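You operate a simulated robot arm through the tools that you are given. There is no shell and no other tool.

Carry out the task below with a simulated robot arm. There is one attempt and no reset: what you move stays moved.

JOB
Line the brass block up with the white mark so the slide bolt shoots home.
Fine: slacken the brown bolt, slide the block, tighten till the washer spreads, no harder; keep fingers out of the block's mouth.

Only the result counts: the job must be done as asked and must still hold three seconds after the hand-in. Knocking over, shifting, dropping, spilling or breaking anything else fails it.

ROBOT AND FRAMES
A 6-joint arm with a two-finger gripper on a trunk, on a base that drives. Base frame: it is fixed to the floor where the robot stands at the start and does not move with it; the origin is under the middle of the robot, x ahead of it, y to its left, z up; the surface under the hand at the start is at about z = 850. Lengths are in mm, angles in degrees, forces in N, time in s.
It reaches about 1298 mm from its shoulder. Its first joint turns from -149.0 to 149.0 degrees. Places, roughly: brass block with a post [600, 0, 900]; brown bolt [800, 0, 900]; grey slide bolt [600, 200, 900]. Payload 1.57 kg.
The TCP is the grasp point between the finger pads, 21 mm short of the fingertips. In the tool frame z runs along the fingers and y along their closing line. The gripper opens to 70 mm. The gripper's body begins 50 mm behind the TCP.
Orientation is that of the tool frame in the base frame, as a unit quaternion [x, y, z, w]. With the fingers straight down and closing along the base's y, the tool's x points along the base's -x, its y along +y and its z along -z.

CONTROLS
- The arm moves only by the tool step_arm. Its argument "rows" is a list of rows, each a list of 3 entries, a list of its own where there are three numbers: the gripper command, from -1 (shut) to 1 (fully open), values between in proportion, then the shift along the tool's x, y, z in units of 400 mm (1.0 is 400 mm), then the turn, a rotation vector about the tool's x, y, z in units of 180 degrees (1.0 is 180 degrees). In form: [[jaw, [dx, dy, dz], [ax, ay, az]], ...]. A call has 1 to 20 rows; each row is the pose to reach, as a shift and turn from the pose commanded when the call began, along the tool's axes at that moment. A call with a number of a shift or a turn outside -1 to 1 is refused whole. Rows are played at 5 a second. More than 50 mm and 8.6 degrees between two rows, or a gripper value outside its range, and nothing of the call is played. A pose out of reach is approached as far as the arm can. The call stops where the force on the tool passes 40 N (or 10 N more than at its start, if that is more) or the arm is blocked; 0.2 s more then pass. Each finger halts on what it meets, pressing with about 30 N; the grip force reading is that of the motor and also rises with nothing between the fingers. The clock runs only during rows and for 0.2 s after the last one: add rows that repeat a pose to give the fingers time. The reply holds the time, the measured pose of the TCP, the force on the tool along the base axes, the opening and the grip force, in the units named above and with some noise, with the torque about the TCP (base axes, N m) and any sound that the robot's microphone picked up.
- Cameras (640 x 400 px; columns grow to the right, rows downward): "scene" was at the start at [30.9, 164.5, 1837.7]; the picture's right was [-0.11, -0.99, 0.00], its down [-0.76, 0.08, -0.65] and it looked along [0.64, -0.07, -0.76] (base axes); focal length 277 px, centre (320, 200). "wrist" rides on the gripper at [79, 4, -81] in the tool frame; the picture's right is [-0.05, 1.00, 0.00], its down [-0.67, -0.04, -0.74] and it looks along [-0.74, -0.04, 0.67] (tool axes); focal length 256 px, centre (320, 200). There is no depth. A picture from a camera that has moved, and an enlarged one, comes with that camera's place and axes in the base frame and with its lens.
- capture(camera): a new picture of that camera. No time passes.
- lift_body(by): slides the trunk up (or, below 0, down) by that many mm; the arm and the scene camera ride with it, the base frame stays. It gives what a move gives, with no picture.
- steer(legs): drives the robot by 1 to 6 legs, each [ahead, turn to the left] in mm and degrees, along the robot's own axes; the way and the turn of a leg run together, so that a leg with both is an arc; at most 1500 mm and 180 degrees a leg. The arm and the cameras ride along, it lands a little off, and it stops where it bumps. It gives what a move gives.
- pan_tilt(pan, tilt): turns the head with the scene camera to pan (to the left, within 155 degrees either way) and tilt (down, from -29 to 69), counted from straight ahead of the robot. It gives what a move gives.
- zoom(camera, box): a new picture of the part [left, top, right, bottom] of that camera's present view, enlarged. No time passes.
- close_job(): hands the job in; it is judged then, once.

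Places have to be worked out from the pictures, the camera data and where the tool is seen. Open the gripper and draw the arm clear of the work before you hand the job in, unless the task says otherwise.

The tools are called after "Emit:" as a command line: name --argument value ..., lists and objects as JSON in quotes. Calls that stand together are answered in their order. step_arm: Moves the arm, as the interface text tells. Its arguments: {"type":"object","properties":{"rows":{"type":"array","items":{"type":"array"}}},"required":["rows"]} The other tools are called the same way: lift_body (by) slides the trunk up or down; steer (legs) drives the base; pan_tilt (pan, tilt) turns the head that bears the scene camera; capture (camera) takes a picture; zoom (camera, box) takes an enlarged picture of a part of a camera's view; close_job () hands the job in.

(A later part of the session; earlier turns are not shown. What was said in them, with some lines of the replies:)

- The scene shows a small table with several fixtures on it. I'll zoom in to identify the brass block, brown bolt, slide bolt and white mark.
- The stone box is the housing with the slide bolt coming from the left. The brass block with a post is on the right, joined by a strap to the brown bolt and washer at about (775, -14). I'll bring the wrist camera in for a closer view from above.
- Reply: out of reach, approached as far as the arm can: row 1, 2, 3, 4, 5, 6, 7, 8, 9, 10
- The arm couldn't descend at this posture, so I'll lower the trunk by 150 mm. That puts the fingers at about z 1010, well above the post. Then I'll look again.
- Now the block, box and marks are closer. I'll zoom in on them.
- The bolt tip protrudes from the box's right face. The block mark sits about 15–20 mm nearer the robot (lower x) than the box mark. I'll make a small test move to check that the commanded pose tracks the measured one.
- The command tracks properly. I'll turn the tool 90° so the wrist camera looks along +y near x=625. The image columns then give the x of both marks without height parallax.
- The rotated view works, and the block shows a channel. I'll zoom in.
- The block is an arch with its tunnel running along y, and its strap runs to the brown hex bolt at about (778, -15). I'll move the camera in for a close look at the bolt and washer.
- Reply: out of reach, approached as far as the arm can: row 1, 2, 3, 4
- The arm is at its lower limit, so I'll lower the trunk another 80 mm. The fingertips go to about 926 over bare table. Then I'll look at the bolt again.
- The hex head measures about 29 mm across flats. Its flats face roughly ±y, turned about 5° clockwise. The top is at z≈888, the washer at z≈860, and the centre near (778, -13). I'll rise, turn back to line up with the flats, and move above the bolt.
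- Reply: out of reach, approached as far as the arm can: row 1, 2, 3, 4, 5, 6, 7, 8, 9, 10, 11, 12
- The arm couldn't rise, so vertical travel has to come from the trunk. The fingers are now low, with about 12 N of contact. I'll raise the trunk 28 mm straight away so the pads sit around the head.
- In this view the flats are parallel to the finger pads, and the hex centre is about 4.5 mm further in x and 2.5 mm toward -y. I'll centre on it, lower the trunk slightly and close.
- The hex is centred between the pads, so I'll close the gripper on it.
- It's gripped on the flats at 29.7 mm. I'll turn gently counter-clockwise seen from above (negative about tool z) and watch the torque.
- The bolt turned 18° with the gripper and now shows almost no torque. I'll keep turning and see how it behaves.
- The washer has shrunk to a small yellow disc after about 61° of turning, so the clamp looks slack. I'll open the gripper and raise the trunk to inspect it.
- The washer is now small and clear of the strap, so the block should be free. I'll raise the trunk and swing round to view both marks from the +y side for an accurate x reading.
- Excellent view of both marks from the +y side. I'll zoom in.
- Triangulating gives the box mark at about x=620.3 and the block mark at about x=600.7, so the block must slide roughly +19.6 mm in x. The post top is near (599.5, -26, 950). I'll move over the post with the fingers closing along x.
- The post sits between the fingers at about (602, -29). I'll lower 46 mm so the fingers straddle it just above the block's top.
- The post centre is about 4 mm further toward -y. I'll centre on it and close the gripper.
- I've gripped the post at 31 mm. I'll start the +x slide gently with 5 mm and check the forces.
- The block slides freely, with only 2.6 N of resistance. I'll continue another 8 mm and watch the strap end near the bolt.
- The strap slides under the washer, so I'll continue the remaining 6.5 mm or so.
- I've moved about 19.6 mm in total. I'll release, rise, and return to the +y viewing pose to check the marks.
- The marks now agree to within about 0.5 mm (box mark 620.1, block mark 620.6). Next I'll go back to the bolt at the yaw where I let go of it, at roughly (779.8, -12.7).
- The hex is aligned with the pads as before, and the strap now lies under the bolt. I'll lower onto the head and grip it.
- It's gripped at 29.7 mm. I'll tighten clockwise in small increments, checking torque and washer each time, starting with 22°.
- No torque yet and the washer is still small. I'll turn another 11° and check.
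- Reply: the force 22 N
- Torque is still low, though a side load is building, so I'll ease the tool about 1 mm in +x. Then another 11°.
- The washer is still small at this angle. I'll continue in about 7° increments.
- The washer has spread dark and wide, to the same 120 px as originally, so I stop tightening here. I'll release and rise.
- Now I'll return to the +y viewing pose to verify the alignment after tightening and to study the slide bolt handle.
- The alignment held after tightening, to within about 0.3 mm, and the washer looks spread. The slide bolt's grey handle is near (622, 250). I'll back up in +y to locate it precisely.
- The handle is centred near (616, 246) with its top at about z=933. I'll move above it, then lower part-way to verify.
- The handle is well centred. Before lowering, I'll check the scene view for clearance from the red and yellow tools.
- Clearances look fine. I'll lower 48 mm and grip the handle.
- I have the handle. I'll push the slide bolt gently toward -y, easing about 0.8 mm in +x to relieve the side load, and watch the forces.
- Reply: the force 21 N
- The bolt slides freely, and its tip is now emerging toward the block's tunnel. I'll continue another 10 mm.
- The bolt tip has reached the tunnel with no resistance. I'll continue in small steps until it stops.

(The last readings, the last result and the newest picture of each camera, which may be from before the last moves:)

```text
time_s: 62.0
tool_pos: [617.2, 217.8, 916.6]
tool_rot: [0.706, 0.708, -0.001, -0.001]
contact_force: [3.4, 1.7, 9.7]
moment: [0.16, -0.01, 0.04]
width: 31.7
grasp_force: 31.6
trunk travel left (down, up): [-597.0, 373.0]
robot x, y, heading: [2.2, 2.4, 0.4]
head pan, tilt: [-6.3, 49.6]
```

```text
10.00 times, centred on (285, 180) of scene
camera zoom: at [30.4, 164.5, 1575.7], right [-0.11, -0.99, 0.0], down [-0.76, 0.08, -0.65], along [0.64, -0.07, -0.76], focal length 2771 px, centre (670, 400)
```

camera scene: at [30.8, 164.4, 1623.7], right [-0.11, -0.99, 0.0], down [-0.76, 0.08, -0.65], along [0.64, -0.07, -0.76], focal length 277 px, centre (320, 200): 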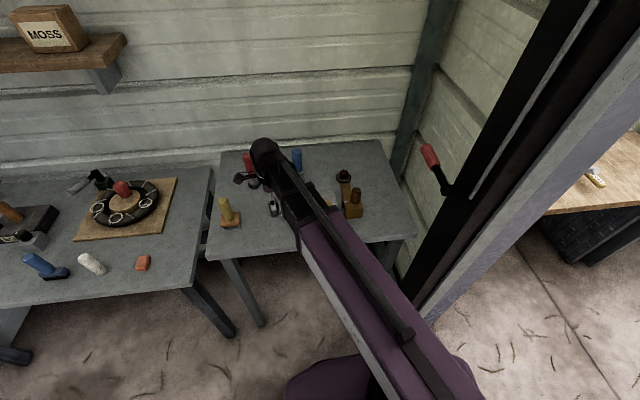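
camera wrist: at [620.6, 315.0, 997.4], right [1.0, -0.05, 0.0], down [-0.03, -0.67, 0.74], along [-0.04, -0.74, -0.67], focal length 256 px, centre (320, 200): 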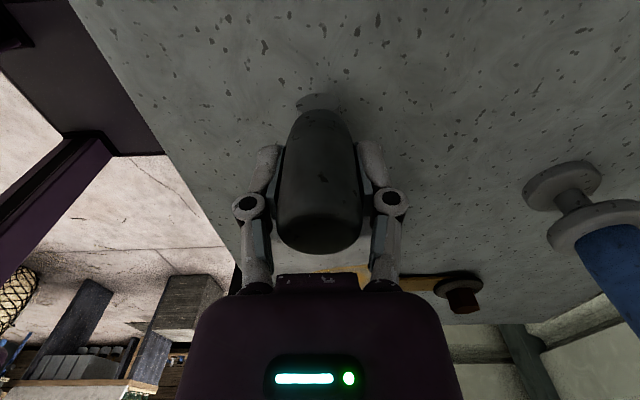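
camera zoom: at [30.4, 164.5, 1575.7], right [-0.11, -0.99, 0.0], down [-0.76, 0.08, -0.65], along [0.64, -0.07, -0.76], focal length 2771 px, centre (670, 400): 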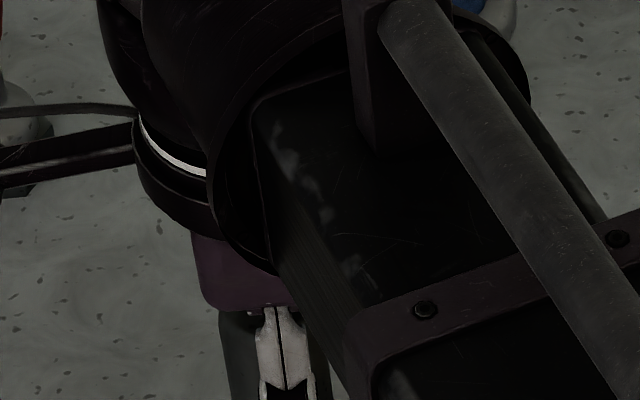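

The bolt is entering the tunnel and the block hasn't moved. I'll continue.

Emit:
step_arm --rows '[[-1, [-0.005, 0, 0], [0, 0, 0]], [-1, [-0.01, 0, 0], [0, 0, 0]], [-1, [-0.015, 0, 0], [0, 0, 0]], [-1, [-0.02, 0, 0], [0, 0, 0]]]'

Emit:
capture --camera "wrist"

```text
time_s: 63.0
tool_pos: [616.2, 209.2, 915.0]
tool_rot: [0.706, 0.708, 0.0, -0.001]
contact_force: [6.6, 2.9, 11.3]
moment: [0.05, -0.25, -0.07]
width: 31.6
grasp_force: 32.5
trunk travel left (down, up): [-597.0, 373.0]
robot x, y, heading: [-0.3, -4.2, -0.2]
head pan, tilt: [-6.3, 49.6]
```

```text
taken
camera wrist: at [621.1, 288.6, 997.2], right [1.0, -0.05, 0.0], down [-0.03, -0.67, 0.74], along [-0.04, -0.74, -0.67], focal length 256 px, centre (320, 200)
```

wrist: 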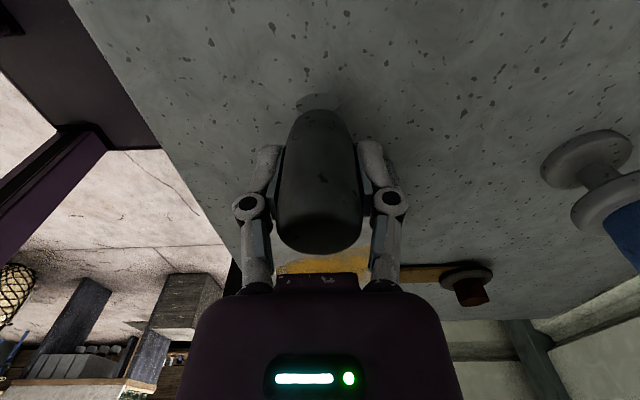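

Emit:
step_arm --rows '[[-1, [-0.005, 0, 0], [0, 0, 0]], [-1, [-0.01, 0, 0], [0, 0, 0]], [-1, [-0.015, 0, 0], [0, 0, 0]], [-1, [-0.02, 0, 0], [0, 0, 0]]]'

Emit:
zoom --camera "scene" --box '[230, 130, 390, 250]'

```text
time_s: 64.0
tool_pos: [617.1, 201.5, 915.7]
tool_rot: [0.706, 0.708, -0.001, -0.002]
contact_force: [6.7, 3.5, 11.4]
moment: [0.09, -0.13, -0.06]
width: 31.8
grasp_force: 31.7
trunk travel left (down, up): [-597.0, 373.0]
robot x, y, heading: [-2.9, -0.6, 0.1]
head pan, tilt: [-6.3, 49.6]
```

```text
3.33 times, centred on (310, 190) of scene
camera zoom: at [30.5, 164.4, 1575.7], right [-0.11, -0.99, 0.0], down [-0.76, 0.08, -0.65], along [0.64, -0.07, -0.76], focal length 924 px, centre (353, 233)
```

zoom: 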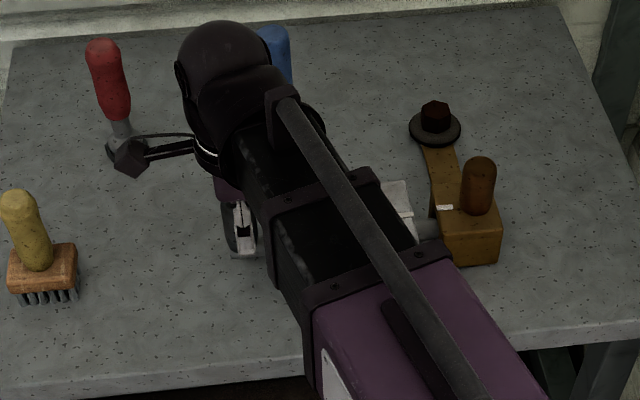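

I've moved 44 mm with no stop yet. I'll release, rise and look at where the handle, guide and bolt tip are before going further.

Emit:
step_arm --rows '[[1, [0, 0, 0], [0, 0, 0]], [1, [0, 0, 0], [0, 0, 0]], [1, [0, 0, 0], [0, 0, 0]], [1, [0, 0, 0], [0, 0, 0]]]'

Emit:
lift_body --by 108

Emit:
step_arm --rows '[[1, [0.1, 0, 0], [0, 0, 0]], [1, [0.2, 0, 0], [0, 0, 0]], [1, [0.25, 0, 0], [0, 0, 0]]]'

Emit:
capture --camera "wrist"

Emit:
zoom --camera "wrist" --box '[250, 80, 410, 280]'

Emit:
zoom --camera "scene" --box '[220, 150, 380, 250]'

```text
time_s: 65.0
tool_pos: [616.8, 202.8, 915.3]
tool_rot: [0.706, 0.708, -0.001, 0.0]
contact_force: [0.2, 0.2, 0.1]
moment: [-0.02, 0.03, 0.0]
width: 70.1
grasp_force: 0.1
trunk travel left (down, up): [-597.0, 373.0]
robot x, y, heading: [1.5, 1.8, -0.2]
head pan, tilt: [-6.3, 49.6]
```

```text
time_s: 66.4
tool_pos: [617.1, 201.3, 1024.3]
tool_rot: [0.706, 0.709, -0.001, -0.001]
contact_force: [-0.8, -0.5, -0.3]
moment: [-0.02, 0.0, 0.02]
width: 69.9
grasp_force: 0.0
trunk travel left (down, up): [-705.0, 265.0]
robot x, y, heading: [-2.1, 2.2, -0.3]
head pan, tilt: [-6.3, 49.6]
```

```text
time_s: 67.2
tool_pos: [615.6, 302.4, 1024.0]
tool_rot: [0.706, 0.708, 0.0, -0.001]
contact_force: [-0.6, -0.2, -0.1]
moment: [-0.02, 0.02, 0.01]
width: 69.8
grasp_force: 0.2
trunk travel left (down, up): [-705.0, 265.0]
robot x, y, heading: [2.4, 0.9, -0.0]
head pan, tilt: [-6.3, 49.6]
```

```text
taken
camera wrist: at [620.2, 381.3, 1105.0], right [1.0, -0.05, 0.0], down [-0.03, -0.67, 0.75], along [-0.04, -0.74, -0.67], focal length 256 px, centre (320, 200)
```

wrist: 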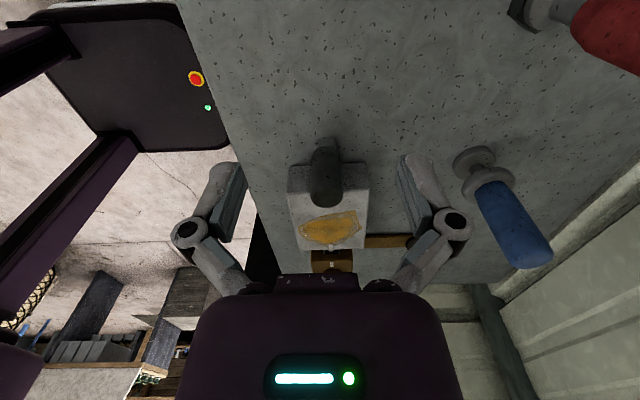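

```text
2.00 times, centred on (330, 180) of wrist
camera zoom: at [620.2, 381.3, 1105.0], right [1.0, -0.05, 0.0], down [-0.03, -0.67, 0.75], along [-0.04, -0.74, -0.67], focal length 512 px, centre (300, 240)
```

zoom: 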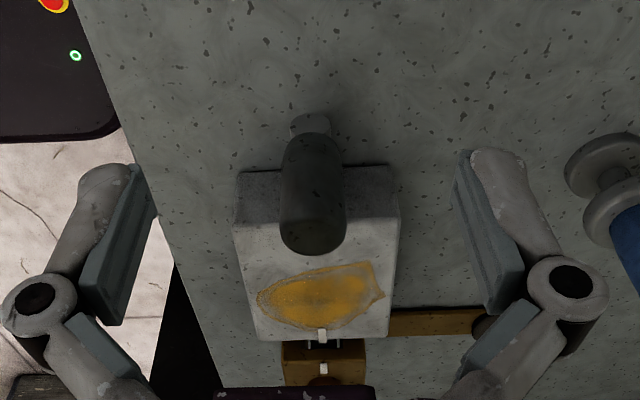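

```text
4.00 times, centred on (300, 200) of scene
camera zoom: at [30.8, 164.6, 1683.7], right [-0.11, -0.99, 0.0], down [-0.76, 0.08, -0.65], along [0.64, -0.07, -0.76], focal length 1108 px, centre (400, 200)
```

zoom: 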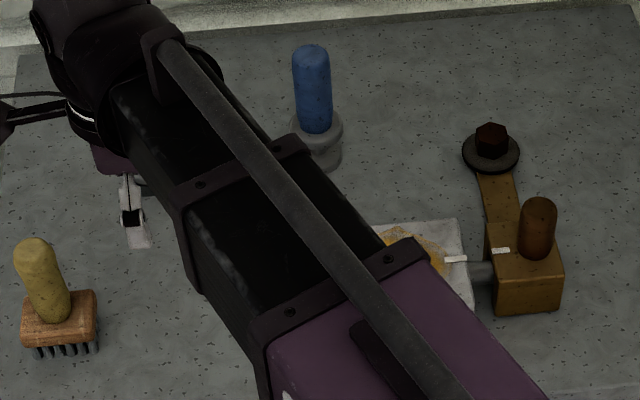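

The handle now hides the guide from here, so I'll turn to neutral yaw and look from the robot's side.

Emit:
step_arm --rows '[[1, [-0.025, -0.017, 0], [0, 0, -0.04545]], [1, [-0.051, -0.034, 0], [0, 0, -0.0909]], [1, [-0.076, -0.052, 0], [0, 0, -0.13636]], [1, [-0.102, -0.069, 0], [0, 0, -0.1818]], [1, [-0.127, -0.086, 0], [0, 0, -0.22727]], [1, [-0.153, -0.104, 0], [0, 0, -0.2727]], [1, [-0.178, -0.121, 0], [0, 0, -0.31818]], [1, [-0.204, -0.138, 0], [0, 0, -0.3636]], [1, [-0.229, -0.155, 0], [0, 0, -0.40909]], [1, [-0.255, -0.173, 0], [0, 0, -0.4545]], [1, [-0.28, -0.19, 0], [0, 0, -0.5]]]'

Emit:
capture --camera "wrist"

Emit:
capture --camera "scene"

```text
time_s: 69.6
tool_pos: [541.4, 188.9, 1023.8]
tool_rot: [-0.004, 1.0, 0.0, -0.001]
contact_force: [0.2, -0.5, -0.6]
moment: [0.02, 0.02, 0.03]
width: 70.1
grasp_force: 0.0
trunk travel left (down, up): [-705.0, 265.0]
robot x, y, heading: [-0.7, 1.0, -0.1]
head pan, tilt: [-6.3, 49.6]
```

```text
taken
camera wrist: at [462.6, 192.8, 1105.3], right [0.05, 1.0, 0.0], down [0.67, -0.03, 0.74], along [0.74, -0.04, -0.67], focal length 256 px, centre (320, 200)
```

wrist: 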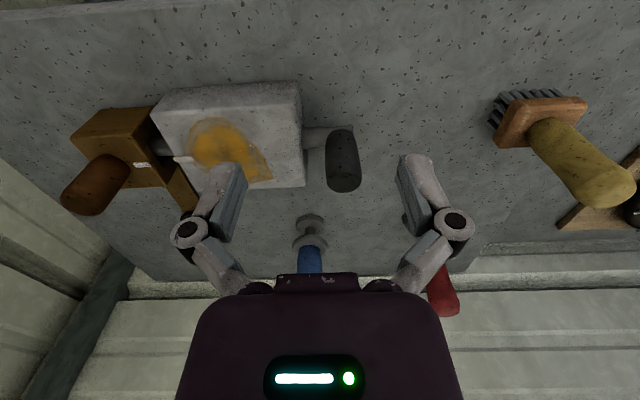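

```text
taken
camera scene: at [30.7, 164.4, 1683.7], right [-0.11, -0.99, 0.0], down [-0.76, 0.08, -0.65], along [0.64, -0.07, -0.76], focal length 277 px, centre (320, 200)
```

scene: 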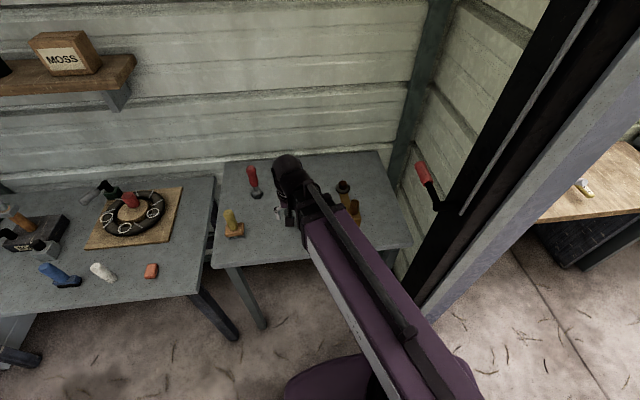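

Emit:
zoom --camera "wrist" --box '[60, 70, 220, 220]'

Emit:
zoom --camera "wrist" --box '[280, 90, 400, 200]'

```text
2.67 times, centred on (140, 145) of wrist
camera zoom: at [462.6, 192.8, 1105.3], right [0.05, 1.0, 0.0], down [0.67, -0.03, 0.74], along [0.74, -0.04, -0.67], focal length 683 px, centre (800, 347)
```

zoom: 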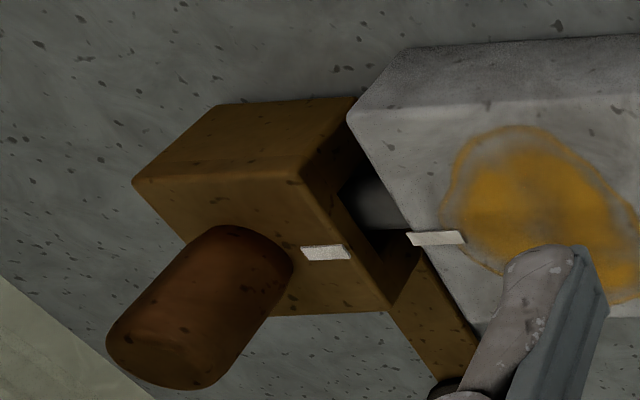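

```text
3.64 times, centred on (340, 145) of wrist
camera zoom: at [462.6, 192.8, 1105.3], right [0.05, 1.0, 0.0], down [0.67, -0.03, 0.74], along [0.74, -0.04, -0.67], focal length 931 px, centre (247, 400)
```

zoom: 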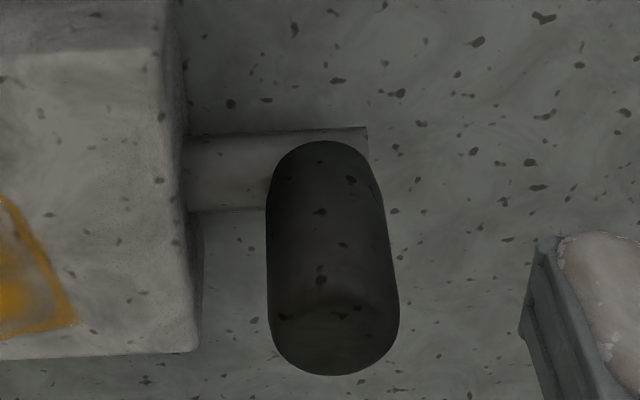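

The brass collar rides with the bar and has gone into the box, and the bolt is already inside the block's tunnel. The handle still has about 15 mm before the box face. I'll regrip it and push gently until it seats.

Emit:
step_arm --rows '[[1, [-0.0172, 0.003, 0], [0, 0, 0.04545]], [1, [-0.0344, 0.006, 0], [0, 0, 0.0909]], [1, [-0.0515, 0.009, 0], [0, 0, 0.13636]], [1, [-0.0687, 0.012, 0], [0, 0, 0.1818]], [1, [-0.0859, 0.015, 0], [0, 0, 0.22727]], [1, [-0.1031, 0.018, 0], [0, 0, 0.2727]], [1, [-0.1203, 0.021, 0], [0, 0, 0.31818]], [1, [-0.1375, 0.024, 0], [0, 0, 0.3636]], [1, [-0.1546, 0.027, 0], [0, 0, 0.40909]], [1, [-0.1718, 0.03, 0], [0, 0, 0.4545]], [1, [-0.189, 0.0325, 0], [0, 0, 0.5]]]'

Emit:
lift_body --by -60

Emit:
capture --camera "wrist"

```text
time_s: 72.0
tool_pos: [617.5, 202.9, 1023.2]
tool_rot: [0.707, 0.708, -0.001, -0.001]
contact_force: [0.3, 0.5, 0.0]
moment: [-0.01, -0.02, -0.02]
width: 69.7
grasp_force: 0.0
trunk travel left (down, up): [-705.0, 265.0]
robot x, y, heading: [-0.8, 1.4, -0.1]
head pan, tilt: [-6.3, 49.6]
```

```text
time_s: 73.0
tool_pos: [616.6, 203.6, 964.2]
tool_rot: [0.706, 0.709, -0.001, -0.001]
contact_force: [0.3, 0.1, -0.2]
moment: [-0.01, -0.03, 0.01]
width: 70.0
grasp_force: 0.1
trunk travel left (down, up): [-645.0, 325.0]
robot x, y, heading: [0.1, 1.6, -0.0]
head pan, tilt: [-6.3, 49.6]
```

```text
taken
camera wrist: at [620.8, 282.5, 1045.1], right [1.0, -0.05, 0.0], down [-0.03, -0.67, 0.74], along [-0.04, -0.74, -0.67], focal length 256 px, centre (320, 200)
```

wrist: 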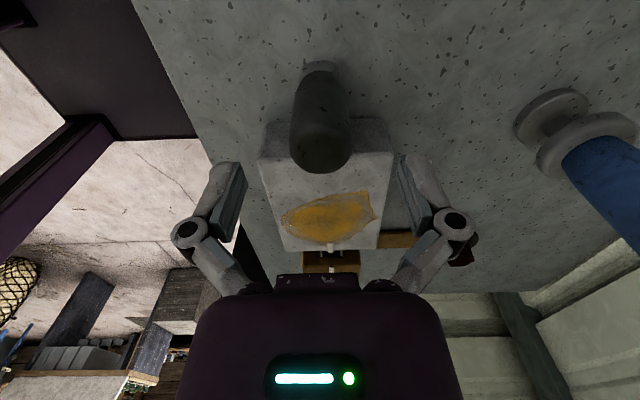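

I'll lower 38 mm, which keeps the fingertips just above the box-top level, and grip.

Emit:
lift_body --by -38

Emit:
step_arm --rows '[[-1, [0, 0, 0], [0, 0, 0]], [-1, [0, 0, 0], [0, 0, 0]], [-1, [0, 0, 0], [0, 0, 0]], [-1, [0, 0, 0], [0, 0, 0]]]'

Emit:
step_arm --rows '[[-1, [-0.005, 0, 0], [0, 0, 0]], [-1, [-0.01, 0, 0], [0, 0, 0]], [-1, [-0.015, 0, 0], [0, 0, 0]], [-1, [-0.015, 0, 0], [0, 0, 0]]]'

```text
time_s: 73.8
tool_pos: [616.6, 203.7, 926.1]
tool_rot: [0.706, 0.708, -0.001, -0.001]
contact_force: [-0.1, -0.2, -1.0]
moment: [0.01, 0.02, 0.02]
width: 70.0
grasp_force: 0.0
trunk travel left (down, up): [-607.0, 363.0]
robot x, y, heading: [-3.0, -0.4, -0.2]
head pan, tilt: [-6.3, 49.6]
```

```text
time_s: 74.8
tool_pos: [615.8, 202.6, 926.4]
tool_rot: [0.706, 0.708, -0.001, -0.001]
contact_force: [9.9, 1.5, 18.3]
moment: [0.03, -0.17, -0.05]
width: 31.8
grasp_force: 31.5
trunk travel left (down, up): [-607.0, 363.0]
robot x, y, heading: [1.4, 1.6, -0.2]
head pan, tilt: [-6.3, 49.6]
```

```text
time_s: 75.8
tool_pos: [616.1, 197.2, 925.4]
tool_rot: [0.706, 0.708, -0.001, -0.001]
contact_force: [18.9, 3.2, 19.2]
moment: [0.2, -0.43, -0.04]
width: 31.5
grasp_force: 31.6
trunk travel left (down, up): [-607.0, 363.0]
robot x, y, heading: [-3.3, 3.1, 0.1]
head pan, tilt: [-6.3, 49.6]
```

A side load of 19 N in x means the grip sits about 1 mm too far toward -x. I'll ease it while advancing another 4 mm.

Emit:
step_arm --rows '[[-1, [0, 0.0025, 0], [0, 0, 0]], [-1, [-0.005, 0.0025, 0], [0, 0, 0]], [-1, [-0.01, 0.0025, 0], [0, 0, 0]], [-1, [-0.01, 0.0025, 0], [0, 0, 0]]]'

Emit:
zoom --camera "scene" --box '[230, 130, 390, 250]'

```text
time_s: 76.8
tool_pos: [616.0, 192.3, 925.5]
tool_rot: [0.706, 0.708, -0.001, 0.0]
contact_force: [14.5, 2.1, 13.9]
moment: [0.24, -0.27, -0.05]
width: 32.0
grasp_force: 31.8
trunk travel left (down, up): [-607.0, 363.0]
robot x, y, heading: [-3.4, 0.2, -0.2]
head pan, tilt: [-6.3, 49.6]
```

```text
3.33 times, centred on (310, 190) of scene
camera zoom: at [31.3, 164.4, 1585.7], right [-0.11, -0.99, 0.0], down [-0.76, 0.08, -0.65], along [0.64, -0.07, -0.76], focal length 924 px, centre (353, 233)
```

zoom: 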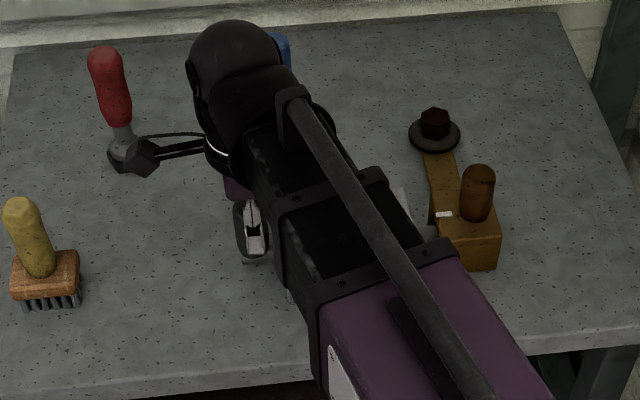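

Emit:
step_arm --rows '[[-1, [-0.003, 0.0015, 0], [0, 0, 0]], [-1, [-0.006, 0.0015, 0], [0, 0, 0]], [-1, [-0.009, 0.0015, 0], [0, 0, 0]], [-1, [-0.009, 0.0015, 0], [0, 0, 0]]]'

```text
time_s: 77.8
tool_pos: [616.9, 188.9, 925.8]
tool_rot: [0.706, 0.708, -0.001, -0.001]
contact_force: [-1.2, 1.1, -1.9]
moment: [0.36, 0.1, -0.01]
width: 31.7
grasp_force: 31.8
trunk travel left (down, up): [-607.0, 363.0]
robot x, y, heading: [1.3, 0.8, -0.2]
head pan, tilt: [-6.3, 49.6]
```

No stop yet. I'll take another 2.5 mm very gently.

Emit:
step_arm --rows '[[-1, [-0.002, 0, 0], [0, 0, 0]], [-1, [-0.004, 0, 0], [0, 0, 0]], [-1, [-0.006, 0, 0], [0, 0, 0]], [-1, [-0.006, 0, 0], [0, 0, 0]]]'

Emit:
capture --camera "wrist"

```text
time_s: 78.8
tool_pos: [617.7, 187.0, 925.6]
tool_rot: [0.706, 0.708, -0.001, -0.002]
contact_force: [-8.4, 1.4, -12.0]
moment: [0.22, 0.12, 0.04]
width: 31.5
grasp_force: 32.1
trunk travel left (down, up): [-607.0, 363.0]
robot x, y, heading: [3.0, 1.1, -0.3]
head pan, tilt: [-6.3, 49.6]
```

```text
taken
camera wrist: at [621.7, 266.6, 1006.8], right [1.0, -0.05, 0.0], down [-0.03, -0.67, 0.75], along [-0.04, -0.74, -0.67], focal length 256 px, centre (320, 200)
```

wrist: 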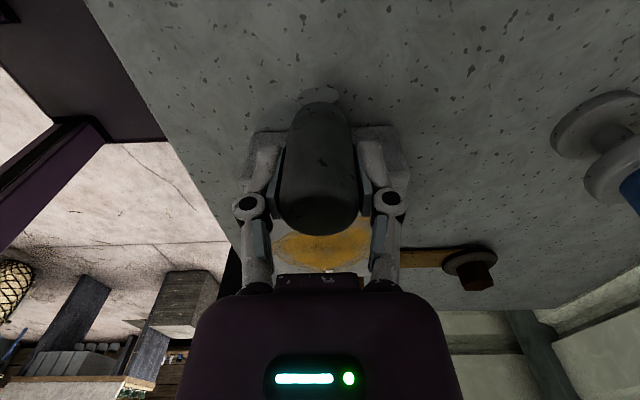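

Emit:
step_arm --rows '[[-1, [-0.002, -0.001, 0], [0, 0, 0]], [-1, [-0.004, -0.001, 0], [0, 0, 0]], [-1, [-0.006, -0.001, 0], [0, 0, 0]], [-1, [-0.006, -0.001, 0], [0, 0, 0]]]'

Emit:
capture --camera "wrist"

```text
time_s: 79.8
tool_pos: [616.9, 185.7, 925.3]
tool_rot: [0.705, 0.709, -0.001, -0.001]
contact_force: [-10.2, 11.7, -9.9]
moment: [-0.06, 0.17, 0.09]
width: 31.5
grasp_force: 32.2
trunk travel left (down, up): [-607.0, 363.0]
robot x, y, heading: [-1.6, -1.8, -0.4]
head pan, tilt: [-6.3, 49.6]
```

```text
taken
camera wrist: at [621.6, 265.8, 1006.9], right [1.0, -0.05, 0.0], down [-0.03, -0.67, 0.74], along [-0.04, -0.74, -0.67], focal length 256 px, centre (320, 200)
```

wrist: 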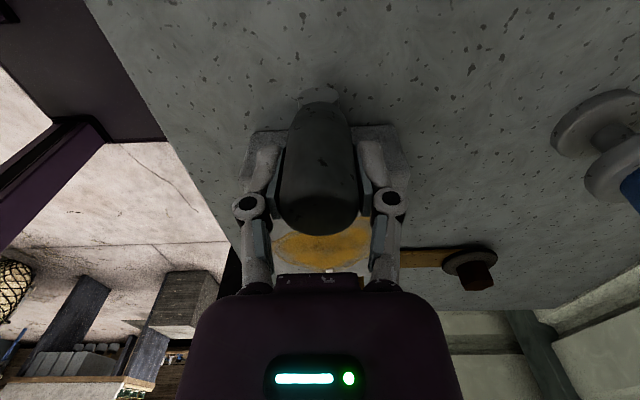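

There is now 11.7 N in y and the handle has stopped after about 60 mm of travel, so the bolt is seated. I'll release, rise and inspect from the robot's side.

Emit:
step_arm --rows '[[1, [0, 0, 0], [0, 0, 0]], [1, [0, 0, 0], [0, 0, 0]], [1, [0, 0, 0], [0, 0, 0]], [1, [0, 0, 0], [0, 0, 0]]]'

Emit:
lift_body --by 100

Emit:
step_arm --rows '[[1, [0, -0.016, 0], [0, 0, -0.04545]], [1, [0, -0.032, 0], [0, 0, -0.0909]], [1, [0, -0.048, 0], [0, 0, -0.13636]], [1, [0, -0.064, 0], [0, 0, -0.1818]], [1, [0, -0.08, 0], [0, 0, -0.22727]], [1, [0, -0.096, 0], [0, 0, -0.2727]], [1, [0, -0.112, 0], [0, 0, -0.31818]], [1, [0, -0.128, 0], [0, 0, -0.3636]], [1, [0, -0.144, 0], [0, 0, -0.40909]], [1, [0, -0.16, 0], [0, 0, -0.4545]], [1, [0, -0.18, 0], [0, 0, -0.5]]]'

Emit:
capture --camera "wrist"

Emit:
zoom --camera "wrist" --box '[60, 70, 220, 220]'

Emit:
zoom --camera "wrist" --box '[280, 90, 400, 200]'

```text
time_s: 80.8
tool_pos: [617.2, 185.1, 925.4]
tool_rot: [0.706, 0.708, -0.001, 0.0]
contact_force: [-0.8, 0.6, -0.5]
moment: [-0.02, 0.01, -0.01]
width: 70.4
grasp_force: 0.0
trunk travel left (down, up): [-607.0, 363.0]
robot x, y, heading: [-0.4, 2.1, -0.3]
head pan, tilt: [-6.3, 49.6]
```

```text
time_s: 82.1
tool_pos: [618.3, 185.0, 1025.6]
tool_rot: [0.706, 0.708, -0.001, -0.001]
contact_force: [-0.5, -0.3, 0.1]
moment: [0.01, 0.0, -0.01]
width: 70.0
grasp_force: 0.0
trunk travel left (down, up): [-707.0, 263.0]
robot x, y, heading: [-1.3, 0.6, -0.1]
head pan, tilt: [-6.3, 49.6]
```

```text
time_s: 84.5
tool_pos: [545.4, 184.5, 1025.0]
tool_rot: [-0.003, 1.0, 0.0, -0.001]
contact_force: [-0.3, -0.1, -0.1]
moment: [-0.01, 0.01, -0.04]
width: 70.1
grasp_force: 0.0
trunk travel left (down, up): [-707.0, 263.0]
robot x, y, heading: [1.8, 0.8, -0.2]
head pan, tilt: [-6.3, 49.6]
```

```text
taken
camera wrist: at [466.4, 189.0, 1107.3], right [0.05, 1.0, 0.0], down [0.67, -0.03, 0.74], along [0.74, -0.04, -0.67], focal length 256 px, centre (320, 200)
```

wrist: 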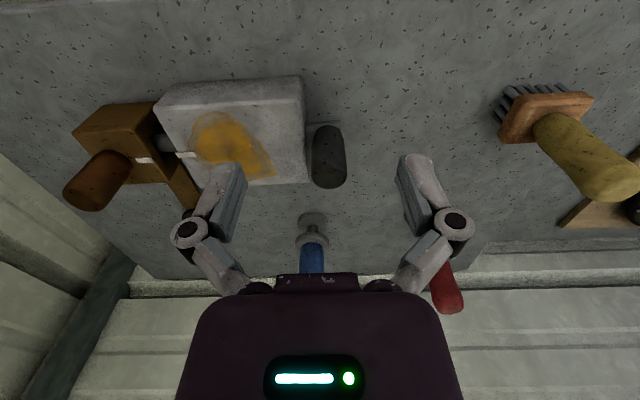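

```text
2.67 times, centred on (140, 145) of wrist
camera zoom: at [466.4, 189.0, 1107.3], right [0.05, 1.0, 0.0], down [0.67, -0.03, 0.74], along [0.74, -0.04, -0.67], focal length 683 px, centre (800, 347)
```

zoom: 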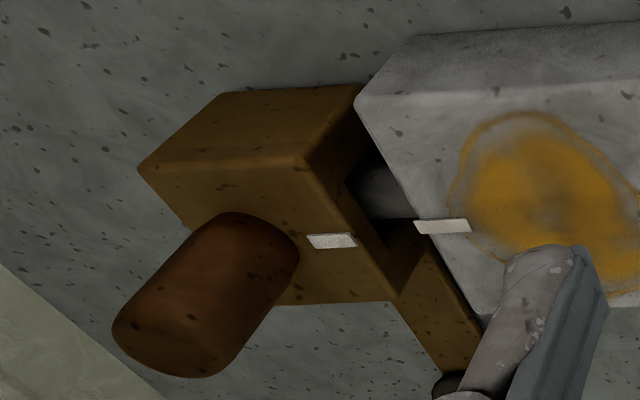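

```text
3.64 times, centred on (340, 145) of wrist
camera zoom: at [466.4, 189.0, 1107.3], right [0.05, 1.0, 0.0], down [0.67, -0.03, 0.74], along [0.74, -0.04, -0.67], focal length 931 px, centre (247, 400)
```

zoom: 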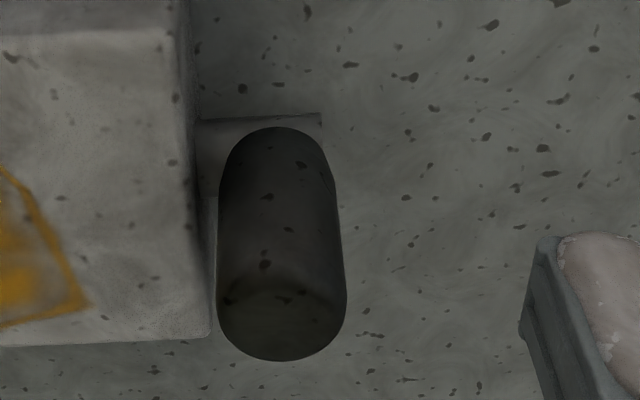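

The handle is now against the box, the bolt is fully through, and it stayed put after release. I'll raise the arm well clear and do a final check with the scene camera.

Emit:
lift_body --by 150

Emit:
step_arm --rows '[[1, [0, 0.1, 0], [0, 0, 0]], [1, [0, 0.2, 0], [0, 0, 0]], [1, [0, 0.3, 0], [0, 0, 0]], [1, [0, 0.4, 0], [0, 0, 0]], [1, [0, 0.5, 0], [0, 0, 0]]]'

Emit:
capture --camera "scene"

Emit:
zoom --camera "scene" --box '[230, 170, 390, 280]'

Emit:
zoom --camera "scene" --box '[300, 190, 370, 260]'

```text
time_s: 86.3
tool_pos: [545.7, 185.5, 1175.4]
tool_rot: [-0.001, 1.0, 0.0, 0.0]
contact_force: [0.3, 0.4, 1.0]
moment: [0.0, -0.02, 0.01]
width: 70.0
grasp_force: 0.1
trunk travel left (down, up): [-857.0, 113.0]
robot x, y, heading: [-1.7, -0.4, 0.0]
head pan, tilt: [-6.3, 49.6]
```

```text
time_s: 87.5
tool_pos: [544.2, 385.5, 1175.3]
tool_rot: [-0.002, 1.0, 0.001, -0.001]
contact_force: [-0.3, 0.7, -1.1]
moment: [0.02, -0.02, 0.0]
width: 69.9
grasp_force: 0.0
trunk travel left (down, up): [-857.0, 113.0]
robot x, y, heading: [-0.1, 5.0, -0.3]
head pan, tilt: [-6.3, 49.6]
```

```text
taken
camera scene: at [30.8, 165.6, 1835.6], right [-0.11, -0.99, 0.0], down [-0.76, 0.08, -0.65], along [0.64, -0.07, -0.76], focal length 277 px, centre (320, 200)
```

scene: 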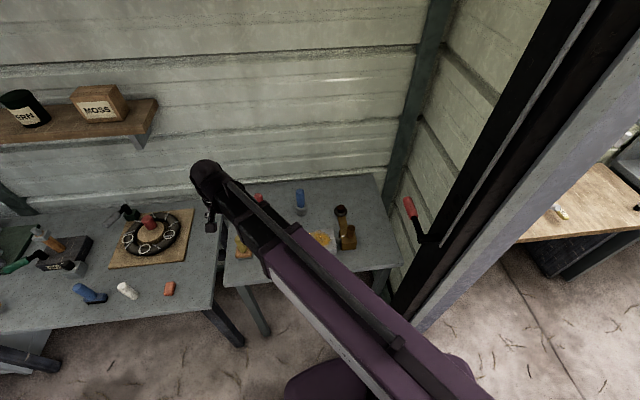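

```text
3.64 times, centred on (310, 225) of scene
camera zoom: at [30.8, 165.6, 1835.6], right [-0.11, -0.99, 0.0], down [-0.76, 0.08, -0.65], along [0.64, -0.07, -0.76], focal length 1008 px, centre (356, 109)
```

zoom: 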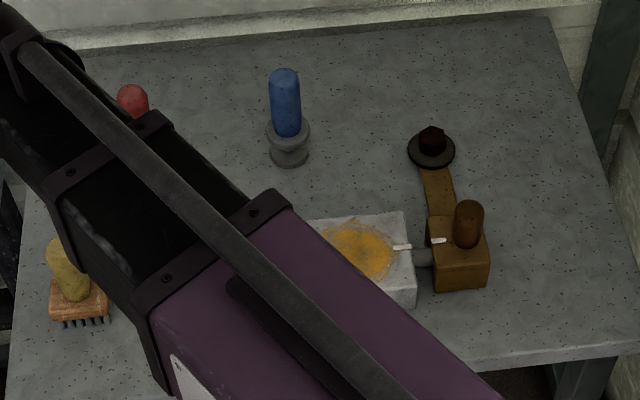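

```text
5.71 times, centred on (335, 225) of scene
camera zoom: at [30.8, 165.6, 1835.6], right [-0.11, -0.99, 0.0], down [-0.76, 0.08, -0.65], along [0.64, -0.07, -0.76], focal length 1584 px, centre (234, 57)
```

zoom: 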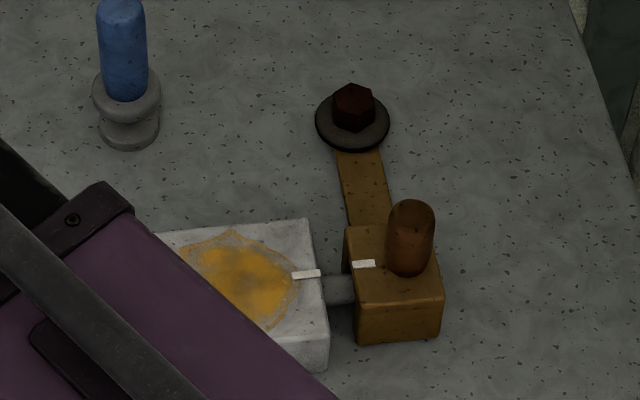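

The final view shows the marks in line, the washer spread, the bolt through into the block, and the gripper open and clear of the work. I'm handing the job in.

Emit:
close_job

```text
The job is handed in.
```

The brass block is lined up with the white mark, clamped, and the slide bolt is fully home. I've handed the job in, but no verdict came back.

- **Slackening:** I turned the brown bolt about 61° counter-clockwise. The washer shrank to a small yellow disc and the block came free.
- **Sliding the block:** I gripped the post and slid the block about 20 mm away from the robot. When I checked, the two marks agreed to within about 0.5 mm.
- **Tightening:** I turned the bolt clockwise in small steps and stopped as soon as the washer spread, at the same width it had at the start. The marks still agreed to within about 0.5 mm after this.
- **Slide bolt:** I pushed the grey handle about 60 mm, until it seated against the stone box with the bolt inside the block. It stayed there when I let go.

The fingers stayed out of the block's mouth, and the other tools on the table look undisturbed. At one point, lowering onto the brown bolt, the fingers touched down with about 12 N. I raised them straight away and saw nothing moved.
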